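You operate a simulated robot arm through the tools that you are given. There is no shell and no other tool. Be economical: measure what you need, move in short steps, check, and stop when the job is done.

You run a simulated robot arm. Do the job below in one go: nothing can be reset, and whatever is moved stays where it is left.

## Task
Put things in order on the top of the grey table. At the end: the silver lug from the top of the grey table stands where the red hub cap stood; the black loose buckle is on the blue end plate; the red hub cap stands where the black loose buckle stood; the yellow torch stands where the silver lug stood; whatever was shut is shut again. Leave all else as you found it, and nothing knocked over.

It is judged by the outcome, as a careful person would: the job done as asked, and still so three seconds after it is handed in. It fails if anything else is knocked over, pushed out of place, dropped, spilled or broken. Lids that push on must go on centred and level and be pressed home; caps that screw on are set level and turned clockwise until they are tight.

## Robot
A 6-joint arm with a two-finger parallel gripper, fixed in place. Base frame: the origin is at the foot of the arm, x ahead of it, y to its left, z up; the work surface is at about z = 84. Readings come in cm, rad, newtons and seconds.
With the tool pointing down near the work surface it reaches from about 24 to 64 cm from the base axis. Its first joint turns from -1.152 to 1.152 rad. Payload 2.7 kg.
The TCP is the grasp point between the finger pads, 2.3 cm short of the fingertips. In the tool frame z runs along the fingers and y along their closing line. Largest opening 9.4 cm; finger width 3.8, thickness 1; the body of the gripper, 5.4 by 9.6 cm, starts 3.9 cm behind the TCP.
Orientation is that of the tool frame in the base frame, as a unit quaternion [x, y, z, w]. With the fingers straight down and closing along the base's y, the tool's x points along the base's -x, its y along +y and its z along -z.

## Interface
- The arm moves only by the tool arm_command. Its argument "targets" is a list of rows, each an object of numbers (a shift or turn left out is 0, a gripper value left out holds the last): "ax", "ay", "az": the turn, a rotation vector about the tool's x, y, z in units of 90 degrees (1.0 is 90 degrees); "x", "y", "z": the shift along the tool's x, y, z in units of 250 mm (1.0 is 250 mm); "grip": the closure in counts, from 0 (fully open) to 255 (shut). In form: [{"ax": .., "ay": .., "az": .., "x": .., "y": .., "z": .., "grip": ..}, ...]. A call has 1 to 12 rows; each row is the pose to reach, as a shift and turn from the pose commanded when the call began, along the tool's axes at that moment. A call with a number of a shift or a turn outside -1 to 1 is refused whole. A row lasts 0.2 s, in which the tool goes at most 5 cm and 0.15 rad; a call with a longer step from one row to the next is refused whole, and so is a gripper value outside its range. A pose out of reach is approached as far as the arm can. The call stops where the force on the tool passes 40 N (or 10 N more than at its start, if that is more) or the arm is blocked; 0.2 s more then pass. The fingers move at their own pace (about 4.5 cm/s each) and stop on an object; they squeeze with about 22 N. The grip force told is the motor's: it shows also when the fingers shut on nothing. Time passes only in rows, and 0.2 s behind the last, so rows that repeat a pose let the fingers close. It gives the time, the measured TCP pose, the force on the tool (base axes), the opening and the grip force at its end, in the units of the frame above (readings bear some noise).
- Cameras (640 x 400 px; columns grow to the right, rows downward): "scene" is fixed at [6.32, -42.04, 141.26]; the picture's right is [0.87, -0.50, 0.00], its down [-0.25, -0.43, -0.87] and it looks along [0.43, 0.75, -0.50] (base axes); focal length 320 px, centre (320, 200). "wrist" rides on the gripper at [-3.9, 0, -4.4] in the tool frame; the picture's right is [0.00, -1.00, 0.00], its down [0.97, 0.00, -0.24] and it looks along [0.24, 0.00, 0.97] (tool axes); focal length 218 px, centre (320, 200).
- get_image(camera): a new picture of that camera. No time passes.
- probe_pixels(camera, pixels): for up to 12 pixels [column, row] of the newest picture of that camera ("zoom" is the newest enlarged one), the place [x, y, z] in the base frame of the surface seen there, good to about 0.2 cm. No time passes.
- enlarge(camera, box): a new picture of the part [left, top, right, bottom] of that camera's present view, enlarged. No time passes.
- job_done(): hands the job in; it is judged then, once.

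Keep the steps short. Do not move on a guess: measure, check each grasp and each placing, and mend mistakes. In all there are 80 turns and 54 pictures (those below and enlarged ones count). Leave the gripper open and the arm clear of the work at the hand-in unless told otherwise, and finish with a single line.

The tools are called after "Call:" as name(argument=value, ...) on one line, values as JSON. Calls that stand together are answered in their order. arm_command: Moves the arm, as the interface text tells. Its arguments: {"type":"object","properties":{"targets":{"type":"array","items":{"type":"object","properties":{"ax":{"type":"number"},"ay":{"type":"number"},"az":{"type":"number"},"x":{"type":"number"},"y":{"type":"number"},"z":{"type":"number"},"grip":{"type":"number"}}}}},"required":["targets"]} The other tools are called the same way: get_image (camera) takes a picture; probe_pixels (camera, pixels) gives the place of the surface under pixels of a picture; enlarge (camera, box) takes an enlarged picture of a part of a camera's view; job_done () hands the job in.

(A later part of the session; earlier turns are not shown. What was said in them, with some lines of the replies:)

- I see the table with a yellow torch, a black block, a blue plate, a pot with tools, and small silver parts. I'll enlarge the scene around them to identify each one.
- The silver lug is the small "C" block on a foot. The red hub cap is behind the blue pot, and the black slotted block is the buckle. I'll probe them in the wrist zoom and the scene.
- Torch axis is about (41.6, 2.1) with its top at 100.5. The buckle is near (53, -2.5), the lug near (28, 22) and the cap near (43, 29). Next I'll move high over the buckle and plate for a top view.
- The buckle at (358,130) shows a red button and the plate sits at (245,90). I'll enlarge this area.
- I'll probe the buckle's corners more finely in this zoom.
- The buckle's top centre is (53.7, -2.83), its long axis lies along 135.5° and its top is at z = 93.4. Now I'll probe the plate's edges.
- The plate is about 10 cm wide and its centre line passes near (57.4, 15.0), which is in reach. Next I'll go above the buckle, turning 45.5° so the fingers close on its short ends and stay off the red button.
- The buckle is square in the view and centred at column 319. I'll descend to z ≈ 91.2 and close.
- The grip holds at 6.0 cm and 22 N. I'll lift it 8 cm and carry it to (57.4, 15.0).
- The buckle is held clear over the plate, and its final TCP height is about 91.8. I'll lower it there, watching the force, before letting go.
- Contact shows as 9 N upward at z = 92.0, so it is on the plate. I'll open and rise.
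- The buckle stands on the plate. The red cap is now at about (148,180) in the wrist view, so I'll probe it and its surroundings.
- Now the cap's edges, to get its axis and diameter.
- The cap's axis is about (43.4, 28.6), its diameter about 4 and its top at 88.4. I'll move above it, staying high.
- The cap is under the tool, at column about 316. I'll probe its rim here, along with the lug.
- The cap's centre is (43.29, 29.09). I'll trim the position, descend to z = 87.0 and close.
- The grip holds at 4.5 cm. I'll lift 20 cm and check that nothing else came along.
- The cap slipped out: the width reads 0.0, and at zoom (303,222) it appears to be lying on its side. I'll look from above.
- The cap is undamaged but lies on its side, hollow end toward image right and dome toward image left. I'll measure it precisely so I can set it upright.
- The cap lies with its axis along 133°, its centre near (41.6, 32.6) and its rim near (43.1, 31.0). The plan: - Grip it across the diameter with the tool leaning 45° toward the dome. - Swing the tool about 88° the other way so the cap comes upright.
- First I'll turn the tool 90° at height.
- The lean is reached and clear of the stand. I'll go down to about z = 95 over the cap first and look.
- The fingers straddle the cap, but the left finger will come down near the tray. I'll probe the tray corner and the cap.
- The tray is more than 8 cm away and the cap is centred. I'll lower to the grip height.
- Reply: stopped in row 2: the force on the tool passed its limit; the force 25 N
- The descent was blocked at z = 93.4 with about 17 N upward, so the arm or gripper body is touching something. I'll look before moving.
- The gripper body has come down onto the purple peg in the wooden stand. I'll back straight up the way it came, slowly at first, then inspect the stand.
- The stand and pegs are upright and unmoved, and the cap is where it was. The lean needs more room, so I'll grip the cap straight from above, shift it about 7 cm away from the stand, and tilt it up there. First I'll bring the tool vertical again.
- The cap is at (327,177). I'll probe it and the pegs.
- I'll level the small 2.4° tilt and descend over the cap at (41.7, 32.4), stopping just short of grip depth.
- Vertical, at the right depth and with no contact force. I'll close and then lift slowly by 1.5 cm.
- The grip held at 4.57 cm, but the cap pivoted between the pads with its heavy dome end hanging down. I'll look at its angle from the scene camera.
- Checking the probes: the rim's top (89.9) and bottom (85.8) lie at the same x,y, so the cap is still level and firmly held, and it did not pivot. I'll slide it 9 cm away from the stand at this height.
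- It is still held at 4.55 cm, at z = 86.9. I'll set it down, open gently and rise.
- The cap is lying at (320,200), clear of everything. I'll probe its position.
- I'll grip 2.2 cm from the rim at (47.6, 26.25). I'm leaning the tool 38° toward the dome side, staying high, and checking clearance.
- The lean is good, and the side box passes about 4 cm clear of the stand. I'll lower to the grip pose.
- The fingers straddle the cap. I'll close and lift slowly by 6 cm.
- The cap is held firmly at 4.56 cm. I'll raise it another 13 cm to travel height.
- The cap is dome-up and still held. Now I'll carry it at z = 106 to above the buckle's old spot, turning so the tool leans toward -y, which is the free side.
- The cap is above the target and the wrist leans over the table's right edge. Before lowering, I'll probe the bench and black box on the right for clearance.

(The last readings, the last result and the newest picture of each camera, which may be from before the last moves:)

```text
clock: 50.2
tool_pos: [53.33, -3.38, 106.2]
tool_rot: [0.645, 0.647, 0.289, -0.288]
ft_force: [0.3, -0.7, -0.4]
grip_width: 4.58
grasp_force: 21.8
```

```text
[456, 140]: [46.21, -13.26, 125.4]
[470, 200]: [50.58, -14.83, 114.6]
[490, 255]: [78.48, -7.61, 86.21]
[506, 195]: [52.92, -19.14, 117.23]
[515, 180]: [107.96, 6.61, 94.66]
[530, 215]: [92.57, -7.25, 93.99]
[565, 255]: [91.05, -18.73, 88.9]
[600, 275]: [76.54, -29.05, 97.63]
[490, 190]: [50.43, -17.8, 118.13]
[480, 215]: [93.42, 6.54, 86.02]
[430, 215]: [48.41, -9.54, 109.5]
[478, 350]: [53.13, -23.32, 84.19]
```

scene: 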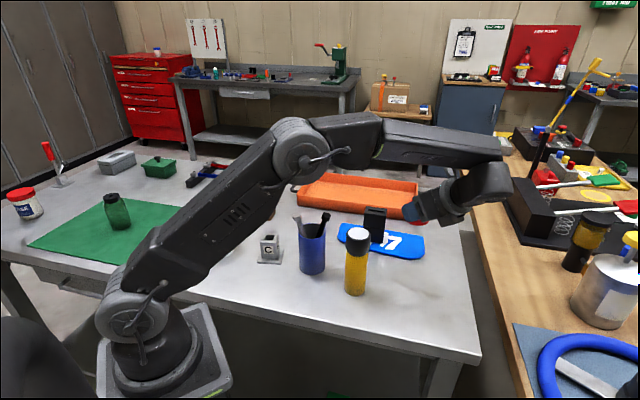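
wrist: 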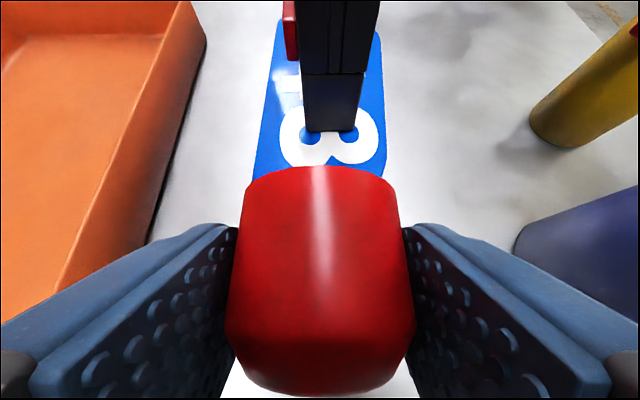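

The bench starts beyond x = 75, so there is no conflict. I'll lower to 2 cm above placing height.

Call:
arm_command(targets=[{"x": -0.08, "y": 0.015, "z": 0.071}, {"x": -0.18, "y": 0.015, "z": 0.16}, {"x": -0.28, "y": 0.015, "z": 0.249}, {"x": -0.38, "y": 0.015, "z": 0.338}, {"x": -0.46, "y": 0.015, "z": 0.409}, {"x": -0.515, "y": 0.015, "z": 0.458}, {"x": -0.515, "y": 0.015, "z": 0.458}, {"x": -0.515, "y": 0.015, "z": 0.458}])

Call:
enlarge(camera="scene", box=[340, 180, 500, 280])

```text
clock: 52.0
tool_pos: [53.94, -3.49, 89.01]
tool_rot: [0.644, 0.647, 0.288, -0.289]
ft_force: [-0.1, 0.5, -0.7]
grip_width: 4.57
grasp_force: 22.2
```

```text
4.00 times, centred on (420, 230) of scene
```

zoom: 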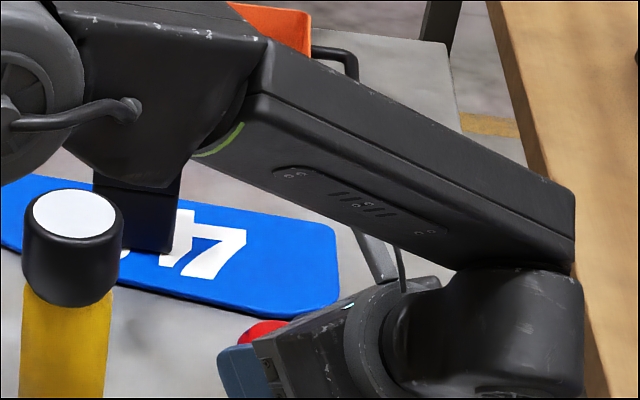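

The forearm is now low and passes close to the buckle and torch in this view. I'll probe its underside.

Call:
probe_pixels(camera="zoom", pixels=[[130, 170], [180, 165], [240, 150], [300, 200], [400, 245], [140, 230], [75, 210], [450, 300], [550, 360], [235, 370], [265, 335], [80, 150]])

```text
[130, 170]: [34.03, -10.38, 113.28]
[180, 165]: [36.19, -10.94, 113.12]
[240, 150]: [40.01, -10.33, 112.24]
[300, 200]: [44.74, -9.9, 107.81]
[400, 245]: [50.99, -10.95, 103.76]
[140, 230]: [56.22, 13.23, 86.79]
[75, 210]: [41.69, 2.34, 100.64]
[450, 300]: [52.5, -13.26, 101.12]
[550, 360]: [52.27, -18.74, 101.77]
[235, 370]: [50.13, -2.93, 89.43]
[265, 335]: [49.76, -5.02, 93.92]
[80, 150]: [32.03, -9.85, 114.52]
```

The forearm stays around y = -10, well clear. I'll lower the last 1.8 cm in small steps.

Call:
arm_command(targets=[{"x": -0.018, "y": -0.008, "z": 0.016}, {"x": -0.036, "y": -0.008, "z": 0.032}, {"x": -0.045, "y": -0.008, "z": 0.04}, {"x": -0.05, "y": -0.008, "z": 0.045}, {"x": -0.054, "y": -0.008, "z": 0.048}, {"x": -0.054, "y": -0.008, "z": 0.048}])

Call:
get_image(camera="wrist")

```text
clock: 53.4
tool_pos: [53.71, -3.56, 87.27]
tool_rot: [0.645, 0.647, 0.289, -0.287]
ft_force: [-1.6, -1.9, 16.8]
grip_width: 4.59
grasp_force: 22.4
```

```text
16 pictures are left
```

wrist: 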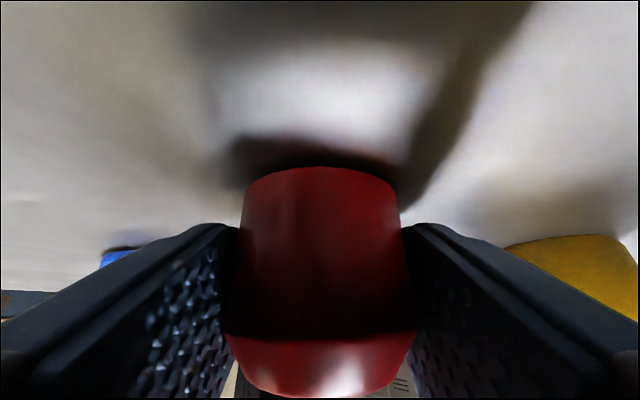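

There is 17 N of contact, so the rim is on the table. I'll open, then back out along the tool axis.

Call:
arm_command(targets=[{"grip": 130}, {"grip": 110}, {"grip": 60}, {"grip": 0}, {"grip": 0}, {"grip": 0}, {"z": -0.06}, {"z": -0.18}, {"z": -0.32}, {"z": -0.46}, {"z": -0.6}, {"z": -0.6}])

Call:
enlarge(camera="scene", box=[340, 200, 468, 280])

```text
clock: 56.0
tool_pos: [53.73, -14.65, 97.23]
tool_rot: [0.645, 0.646, 0.288, -0.287]
ft_force: [0.5, -1.0, 0.3]
grip_width: 9.39
grasp_force: 0.1
```

```text
5.00 times, centred on (404, 240) of scene
```

zoom: 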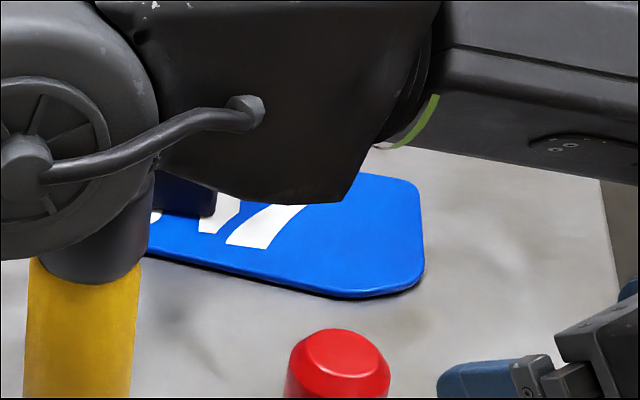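

The cap is standing upright, dome up. I'll rise and bring the tool vertical.

Call:
arm_command(targets=[{"x": 0.1, "z": -0.09}, {"x": 0.2, "z": -0.18}, {"x": 0.3, "z": -0.27}, {"x": 0.358, "z": -0.321}, {"x": 0.358, "z": -0.321, "ay": -0.089}, {"x": 0.358, "z": -0.321, "ay": -0.178}, {"x": 0.358, "z": -0.321, "ay": -0.267}, {"x": 0.358, "z": -0.321, "ay": -0.356}, {"x": 0.358, "z": -0.321, "ay": -0.445}, {"x": 0.358, "z": -0.321, "ay": -0.534}, {"x": 0.358, "z": -0.321, "ay": -0.534}])

Call:
get_image(camera="wrist")

```text
clock: 58.4
tool_pos: [53.56, -14.56, 109.17]
tool_rot: [0.706, 0.708, 0.0, 0.002]
ft_force: [-0.1, 0.0, -0.4]
grip_width: 9.41
grasp_force: 0.0
```

```text
14 pictures are left
```

wrist: 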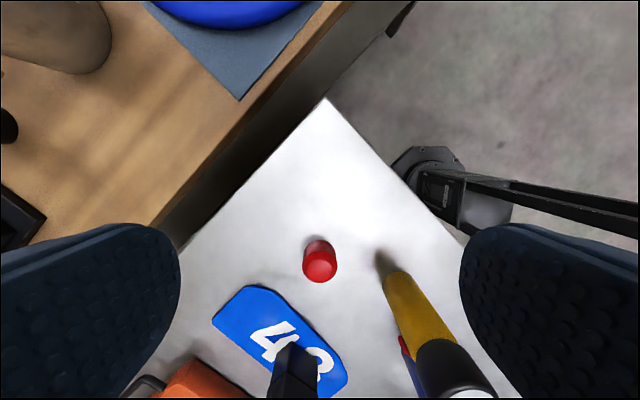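

The cap stands at (320,260). I'll check its position against the buckle's old spot at (53.7, -2.83).

Call:
probe_pixels(camera="wrist", pixels=[[320, 264], [304, 262], [336, 262], [320, 280], [320, 243], [470, 395]])

```text
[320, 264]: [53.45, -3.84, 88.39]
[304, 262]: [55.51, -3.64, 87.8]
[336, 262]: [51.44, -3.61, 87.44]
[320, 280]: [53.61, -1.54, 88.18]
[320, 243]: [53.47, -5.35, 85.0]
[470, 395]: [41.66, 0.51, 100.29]
```

The cap is centred at about (53.5, -3.05), within 0.3 cm of the old spot. Next I'll travel at this height over to the lug, in two halves, turning back as I go.

Call:
arm_command(targets=[{"x": 0.118, "y": -0.075, "z": -0.02, "az": -0.083}, {"x": 0.236, "y": -0.15, "z": -0.04, "az": -0.166}, {"x": 0.354, "y": -0.225, "z": -0.04, "az": -0.25}, {"x": 0.472, "y": -0.3, "z": -0.04, "az": -0.333}, {"x": 0.59, "y": -0.375, "z": -0.04, "az": -0.416}, {"x": 0.71, "y": -0.45, "z": -0.04, "az": -0.5}, {"x": 0.71, "y": -0.45, "z": -0.04, "az": -0.5}])

```text
clock: 60.0
tool_pos: [42.41, 3.09, 110.12]
tool_rot: [0.381, 0.925, 0.001, 0.001]
ft_force: [-0.5, -0.9, -0.1]
grip_width: 9.4
grasp_force: 0.0
```

Halfway. Now the second half, to above the lug area at (31, 21).

Call:
arm_command(targets=[{"x": 0.138, "y": 0.031, "az": -0.083}, {"x": 0.276, "y": 0.062, "az": -0.166}, {"x": 0.414, "y": 0.094, "az": -0.25}, {"x": 0.552, "y": 0.125, "az": -0.333}, {"x": 0.69, "y": 0.157, "az": -0.416}, {"x": 0.828, "y": 0.188, "az": -0.5}, {"x": 0.828, "y": 0.188, "az": -0.5}])

Call:
get_image(camera="wrist")

```text
clock: 61.6
tool_pos: [31.03, 21.16, 109.97]
tool_rot: [-0.002, 1.0, 0.0, 0.001]
ft_force: [-0.7, -0.3, -0.3]
grip_width: 9.4
grasp_force: 0.1
```

```text
13 pictures are left
```

wrist: 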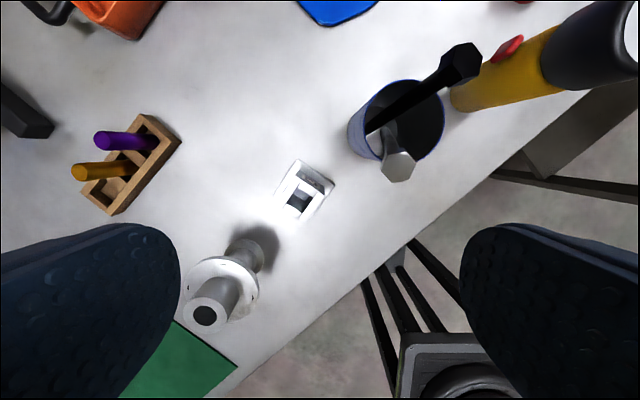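

The lug is at (303,190), between the spool and the pot. I'll enlarge it.

Call:
enlarge(camera="wrist", box=[256, 150, 352, 210])

```text
6.67 times, centred on (304, 180) of wrist
```

zoom: 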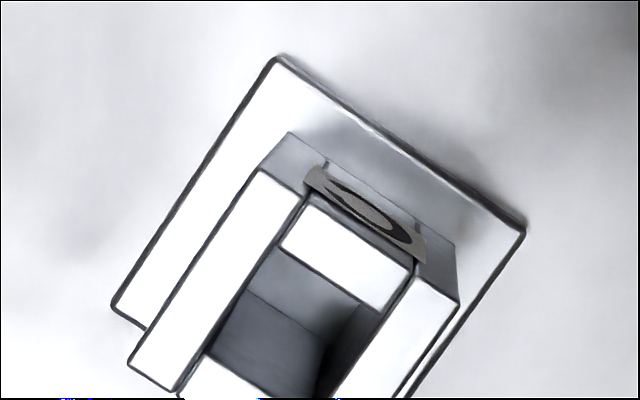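

Call:
probe_pixels(camera="zoom", pixels=[[277, 63], [518, 230], [120, 303], [262, 175], [452, 304], [135, 362], [175, 385], [340, 265], [410, 385], [235, 290]])

Call:
probe_pixels(camera="wrist", pixels=[[306, 219], [303, 216], [230, 245], [262, 265], [355, 145], [222, 290]])

```text
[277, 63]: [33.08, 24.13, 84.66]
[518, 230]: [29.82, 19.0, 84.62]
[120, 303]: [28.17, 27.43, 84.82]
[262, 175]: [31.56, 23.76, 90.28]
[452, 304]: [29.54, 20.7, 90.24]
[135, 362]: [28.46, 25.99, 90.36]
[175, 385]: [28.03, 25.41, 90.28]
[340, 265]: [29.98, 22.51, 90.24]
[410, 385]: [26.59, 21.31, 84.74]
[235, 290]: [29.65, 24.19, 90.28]
```

```text
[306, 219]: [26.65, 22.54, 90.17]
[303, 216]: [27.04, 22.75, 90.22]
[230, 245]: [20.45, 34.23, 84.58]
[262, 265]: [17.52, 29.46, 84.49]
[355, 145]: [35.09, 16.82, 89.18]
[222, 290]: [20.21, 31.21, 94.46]
```

Lug geometry:
- The base plate is about 6 × 6 and the block about 3.7 wide.
- The centre is (29.0, 23.3), the top is at 90.3 and the edges lie along 57° and 146°.

I'll turn so the fingers close along 57°, the free direction, and go down to z ≈ 98.

Call:
arm_command(targets=[{"x": 0.02, "y": 0.02, "z": 0.06, "az": 0.075}, {"x": 0.04, "y": 0.04, "z": 0.14, "az": 0.15}, {"x": 0.06, "y": 0.06, "z": 0.24, "az": 0.225}, {"x": 0.081, "y": 0.086, "z": 0.36, "az": 0.3}, {"x": 0.081, "y": 0.086, "z": 0.48, "az": 0.367}, {"x": 0.081, "y": 0.086, "z": 0.48, "az": 0.367}])

Call:
get_image(camera="wrist")

```text
clock: 63.0
tool_pos: [29.01, 23.06, 98.11]
tool_rot: [0.283, 0.959, 0.0, 0.0]
ft_force: [0.0, -0.1, 0.0]
grip_width: 9.41
grasp_force: 0.1
```

```text
11 pictures are left
```

wrist: 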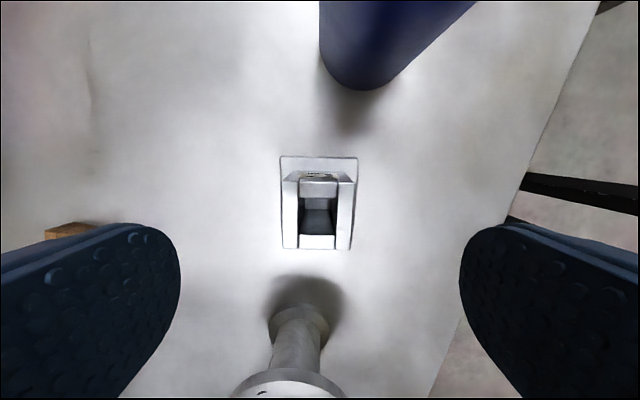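

Aligned and centred. The spool lies behind the tool, under its side box, so I'll check the spool's height first.

Call:
probe_pixels(camera="wrist", pixels=[[285, 378], [297, 345], [265, 392], [300, 305], [318, 190], [290, 230], [347, 230], [318, 245]])

Call:
get_image(camera="scene")

```text
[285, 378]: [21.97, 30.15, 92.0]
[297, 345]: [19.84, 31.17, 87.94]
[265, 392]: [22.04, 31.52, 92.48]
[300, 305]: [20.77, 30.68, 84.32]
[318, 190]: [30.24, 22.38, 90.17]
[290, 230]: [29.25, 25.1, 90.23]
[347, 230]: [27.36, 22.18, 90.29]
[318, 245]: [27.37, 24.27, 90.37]
```

```text
10 pictures are left
```

scene: 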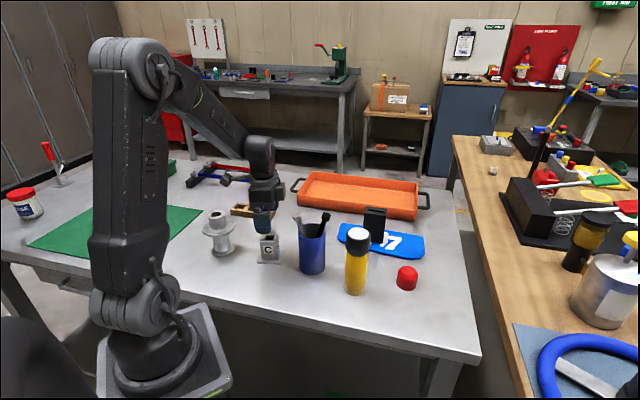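

Call:
probe_pixels(camera="scene", pixels=[[210, 216], [217, 212], [224, 217], [224, 180], [228, 178], [230, 184], [248, 180], [260, 215], [406, 270]])

Call:
enlarge(camera="scene", box=[190, 140, 318, 220])

```text
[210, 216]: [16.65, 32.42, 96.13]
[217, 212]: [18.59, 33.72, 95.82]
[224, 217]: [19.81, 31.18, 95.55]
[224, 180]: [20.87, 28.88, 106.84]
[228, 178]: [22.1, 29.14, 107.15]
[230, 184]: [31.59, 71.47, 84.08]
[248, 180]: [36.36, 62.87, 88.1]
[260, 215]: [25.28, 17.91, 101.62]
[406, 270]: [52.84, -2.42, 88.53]
```

```text
5.00 times, centred on (254, 180) of scene
```

zoom: 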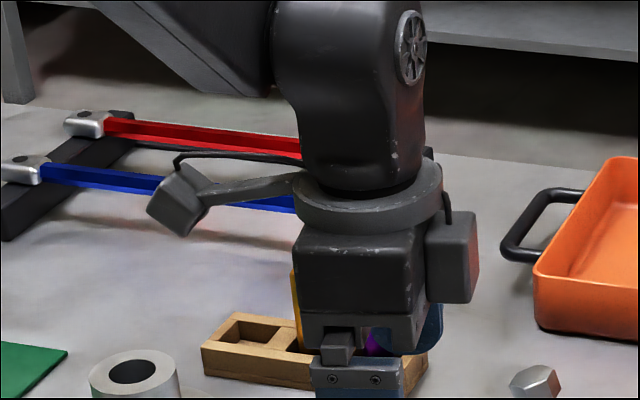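

The side box will pass beside the spool tube with about 1.2 cm lateral gap, and above its flange. I'll keep the grip shallow at z = 89.0, descend slowly, then close.

Call:
arm_command(targets=[{"x": 0.01, "y": 0.005, "z": 0.08}, {"x": 0.01, "y": 0.005, "z": 0.16}, {"x": 0.01, "y": 0.005, "z": 0.24}, {"x": 0.01, "y": 0.005, "z": 0.3}, {"x": 0.01, "y": 0.005, "z": 0.34}, {"x": 0.01, "y": 0.005, "z": 0.364}, {"x": 0.01, "y": 0.005, "z": 0.364}])

```text
clock: 64.6
tool_pos: [28.91, 23.39, 88.95]
tool_rot: [0.283, 0.959, 0.001, 0.001]
ft_force: [0.6, 0.2, 0.4]
grip_width: 9.41
grasp_force: 0.1
```

No contact. I'll close, then lift slowly by 2 cm as a grip test.

Call:
arm_command(targets=[{"grip": 255}, {"grip": 255}, {"grip": 255}, {"grip": 255}, {"grip": 255}, {"grip": 255}, {"z": -0.01}, {"z": -0.03}, {"z": -0.05}, {"z": -0.08}, {"z": -0.08}])

```text
clock: 67.0
tool_pos: [28.9, 23.36, 90.98]
tool_rot: [0.283, 0.959, 0.0, 0.001]
ft_force: [-0.2, 0.2, -2.9]
grip_width: 4.2
grasp_force: 21.7
```

Held at 4.2 cm with its 2.9 N weight showing. I'll lift to z ≈ 100 and carry it to (43.3, 29.1), the cap's old spot.

Call:
arm_command(targets=[{"z": -0.08}, {"z": -0.18}, {"z": -0.28}, {"z": -0.36}, {"x": -0.06, "y": 0.084, "z": -0.36}, {"x": -0.14, "y": 0.196, "z": -0.36}, {"x": -0.22, "y": 0.308, "z": -0.36}, {"x": -0.3, "y": 0.42, "z": -0.36}, {"x": -0.359, "y": 0.505, "z": -0.36}, {"x": -0.359, "y": 0.505, "z": -0.36}, {"x": -0.359, "y": 0.505, "z": -0.36}])

```text
clock: 69.4
tool_pos: [43.21, 29.25, 99.87]
tool_rot: [0.284, 0.959, 0.001, 0.001]
ft_force: [-0.1, 0.9, -2.4]
grip_width: 4.2
grasp_force: 21.8
```

Still held. I'll lower to just above contact, at z ≈ 89.1.

Call:
arm_command(targets=[{"z": 0.1}, {"z": 0.2}, {"z": 0.3}, {"z": 0.38}, {"z": 0.42}, {"z": 0.432}, {"z": 0.436}, {"z": 0.436}])

```text
clock: 71.2
tool_pos: [43.24, 29.19, 89.16]
tool_rot: [0.283, 0.959, 0.001, 0.001]
ft_force: [0.9, -0.1, -2.5]
grip_width: 4.19
grasp_force: 21.8
```

Still hanging, with 2.5 N of weight on the tool. I'll go down in 1 mm steps until it touches.

Call:
arm_command(targets=[{"z": 0.004}, {"z": 0.007}, {"z": 0.009}, {"z": 0.009}])

```text
clock: 72.2
tool_pos: [43.43, 29.0, 89.02]
tool_rot: [0.283, 0.959, 0.0, 0.001]
ft_force: [-4.0, -0.6, 9.6]
grip_width: 4.18
grasp_force: 21.6
```

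It has touched, at 9.6 N upward. I'll open and rise 20 cm.

Call:
arm_command(targets=[{"grip": 150}, {"grip": 60}, {"grip": 0}, {"grip": 0}, {"grip": 0}, {"grip": 0}, {"z": -0.1}, {"z": -0.25}, {"z": -0.42}, {"z": -0.6}, {"z": -0.8}, {"z": -0.8}])

Call:
get_image(camera="wrist")

```text
clock: 74.8
tool_pos: [43.26, 29.18, 108.92]
tool_rot: [0.283, 0.959, 0.0, 0.002]
ft_force: [0.9, 0.1, 0.4]
grip_width: 9.39
grasp_force: 0.1
```

```text
8 pictures are left
```

wrist: 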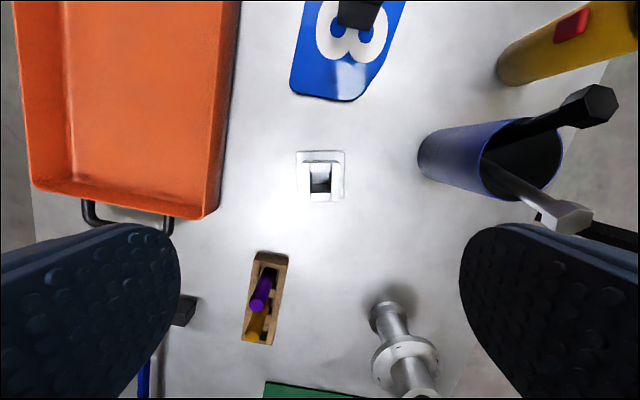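

The lug stands square at the cap's old spot, and I'll measure it in a moment. Next I'll travel at this height to above the torch at (41.6, 2.1).

Call:
probe_pixels(camera="wrist", pixels=[[299, 154], [342, 154], [299, 199], [342, 199], [320, 165]])

Call:
arm_command(targets=[{"x": -0.06, "y": -0.108}, {"x": -0.14, "y": -0.25}, {"x": -0.22, "y": -0.392}, {"x": -0.3, "y": -0.535}, {"x": -0.38, "y": -0.677}, {"x": -0.46, "y": -0.819}, {"x": -0.532, "y": -0.946}, {"x": -0.532, "y": -0.946}, {"x": -0.532, "y": -0.946}])

Call:
get_image(camera="wrist")

```text
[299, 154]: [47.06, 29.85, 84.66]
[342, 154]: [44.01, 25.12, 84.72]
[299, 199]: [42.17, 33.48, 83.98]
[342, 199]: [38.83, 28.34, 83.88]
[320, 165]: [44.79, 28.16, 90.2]
```

```text
clock: 76.8
tool_pos: [41.67, 2.11, 108.84]
tool_rot: [0.284, 0.959, 0.001, 0.001]
ft_force: [0.2, -0.3, 0.4]
grip_width: 9.39
grasp_force: 0.1
```

```text
7 pictures are left
```

wrist: 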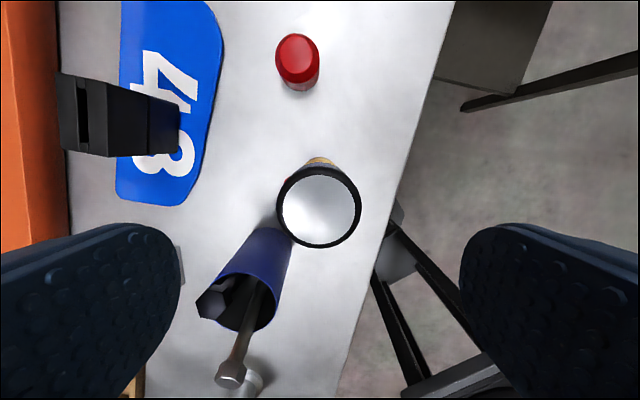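

The lug's centre is (43.0, 29.2), which is right. The torch is centred at column 318. I'll descend around its head to z = 97.3.

Call:
arm_command(targets=[{"z": 0.1}, {"z": 0.2}, {"z": 0.3}, {"z": 0.38}, {"z": 0.43}, {"z": 0.46}, {"z": 0.46}])

```text
clock: 78.4
tool_pos: [41.62, 1.99, 97.3]
tool_rot: [0.283, 0.959, 0.0, -0.001]
ft_force: [0.2, -0.1, -0.1]
grip_width: 9.42
grasp_force: 0.0
```

No contact. I'll close on the head and lift only 1 cm, very slowly, as a test.

Call:
arm_command(targets=[{"grip": 255}, {"grip": 255}, {"grip": 255}, {"grip": 255}, {"grip": 255}, {"grip": 255}, {"z": -0.006}, {"z": -0.012}, {"z": -0.02}, {"z": -0.03}, {"z": -0.04}, {"z": -0.04}])

Call:
enlarge(camera="scene", box=[300, 220, 428, 300])

```text
clock: 81.0
tool_pos: [41.61, 2.02, 98.47]
tool_rot: [0.283, 0.959, 0.0, 0.001]
ft_force: [0.3, -0.6, -2.6]
grip_width: 5.36
grasp_force: 21.7
```

```text
5.00 times, centred on (364, 260) of scene
```

zoom: 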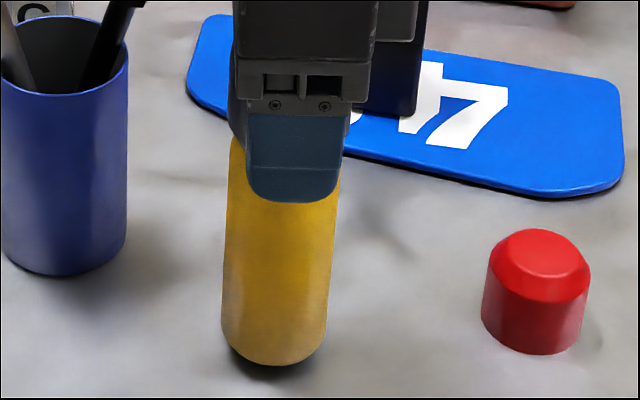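

Held at 5.36 cm with 2.6 N of weight, and the torch's foot is off the table. I'll lift smoothly to z ≈ 117 so its foot clears the tools in the pot.

Call:
arm_command(targets=[{"z": -0.04}, {"z": -0.1}, {"z": -0.17}, {"z": -0.24}, {"z": -0.32}, {"z": -0.4}, {"z": -0.48}, {"z": -0.56}, {"z": -0.64}, {"z": -0.71}, {"z": -0.75}, {"z": -0.75}])

```text
clock: 83.6
tool_pos: [41.57, 1.92, 117.14]
tool_rot: [0.283, 0.959, 0.002, 0.002]
ft_force: [0.3, -1.4, -2.4]
grip_width: 5.37
grasp_force: 21.9
```

Still held. Now across to the lug's old spot at (29.0, 23.3).

Call:
arm_command(targets=[{"x": 0.05, "y": 0.025}, {"x": 0.15, "y": 0.075}, {"x": 0.26, "y": 0.13}, {"x": 0.37, "y": 0.185}, {"x": 0.48, "y": 0.24}, {"x": 0.59, "y": 0.295}, {"x": 0.7, "y": 0.35}, {"x": 0.8, "y": 0.4}, {"x": 0.86, "y": 0.43}, {"x": 0.887, "y": 0.444}, {"x": 0.887, "y": 0.444}, {"x": 0.887, "y": 0.444}])

Call:
get_image(camera="scene")

```text
clock: 86.2
tool_pos: [28.92, 23.54, 117.26]
tool_rot: [0.282, 0.959, 0.0, 0.002]
ft_force: [0.1, 0.0, -2.9]
grip_width: 5.36
grasp_force: 21.8
```

```text
5 pictures are left
```

scene: 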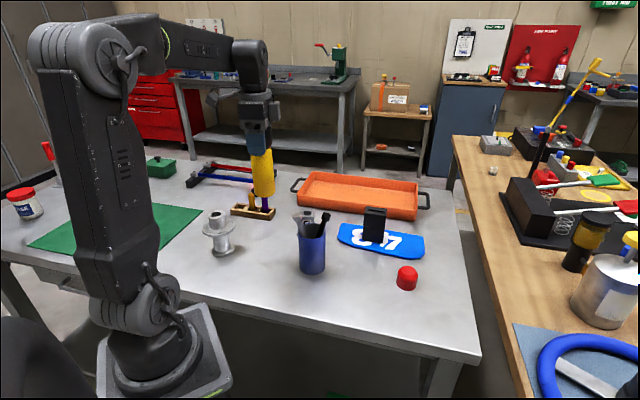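

The torch is vertical above its spot. I'll lower to about 5 mm above the table.

Call:
arm_command(targets=[{"x": -0.004, "y": -0.003, "z": 0.05}, {"x": -0.008, "y": -0.006, "z": 0.14}, {"x": -0.008, "y": -0.006, "z": 0.24}, {"x": -0.008, "y": -0.006, "z": 0.34}, {"x": -0.008, "y": -0.006, "z": 0.44}, {"x": -0.008, "y": -0.006, "z": 0.54}, {"x": -0.008, "y": -0.006, "z": 0.63}, {"x": -0.008, "y": -0.006, "z": 0.7}, {"x": -0.008, "y": -0.006, "z": 0.75}, {"x": -0.008, "y": -0.006, "z": 0.775}, {"x": -0.008, "y": -0.006, "z": 0.775}])

```text
clock: 88.6
tool_pos: [29.17, 23.14, 97.7]
tool_rot: [0.284, 0.959, 0.002, 0.001]
ft_force: [-0.2, 0.1, -1.8]
grip_width: 5.33
grasp_force: 21.6
```

Still hanging at 97.7. I'll go down in 1 mm steps to contact.

Call:
arm_command(targets=[{"z": 0.006}, {"z": 0.01}, {"z": 0.014}, {"z": 0.016}, {"z": 0.016}])

```text
clock: 89.8
tool_pos: [29.14, 23.24, 97.43]
tool_rot: [0.284, 0.959, 0.001, 0.001]
ft_force: [-2.1, 2.0, 10.0]
grip_width: 5.35
grasp_force: 22.0
```

The torch's foot is on the table, with 10 N upward. I'll open evenly and rise straight up.

Call:
arm_command(targets=[{"grip": 110}, {"grip": 60}, {"grip": 0}, {"grip": 0}, {"grip": 0}, {"grip": 0}, {"z": -0.06}, {"z": -0.18}, {"z": -0.32}, {"z": -0.46}, {"z": -0.6}, {"z": -0.6}])

Call:
get_image(camera="scene")

Call:
get_image(camera="wrist")

```text
clock: 92.4
tool_pos: [29.04, 23.04, 112.44]
tool_rot: [0.283, 0.959, 0.0, 0.0]
ft_force: [0.0, 0.3, -0.4]
grip_width: 9.41
grasp_force: 0.1
```

```text
4 pictures are left
```

scene: 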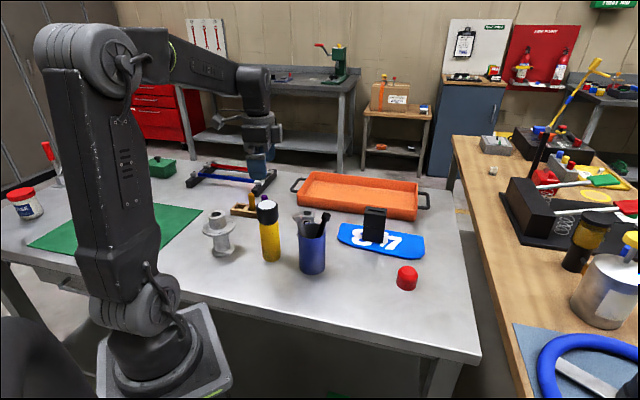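

```text
3 pictures are left
```

wrist: 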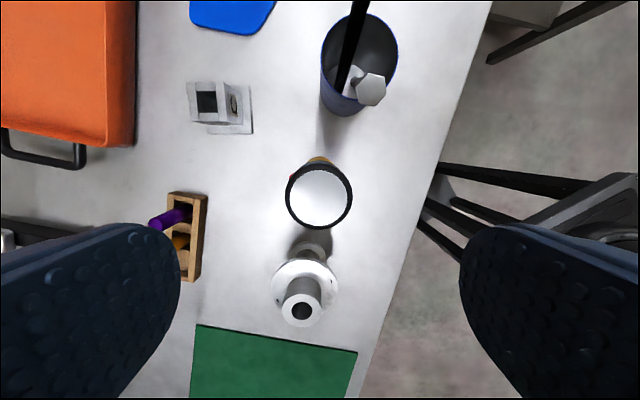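

All four items stand where asked, everything else is upright in place, and the gripper is open and clear. I'm handing in.

Call:
job_done()

```text
The job is handed in.
```

The buckle is on the blue plate, and the cap, lug and torch stand in the buckle's, cap's and lug's old places; on the way the cap slipped once and fell on its side (I stood it up again) and the gripper pressed briefly on the purple peg, which stayed put.
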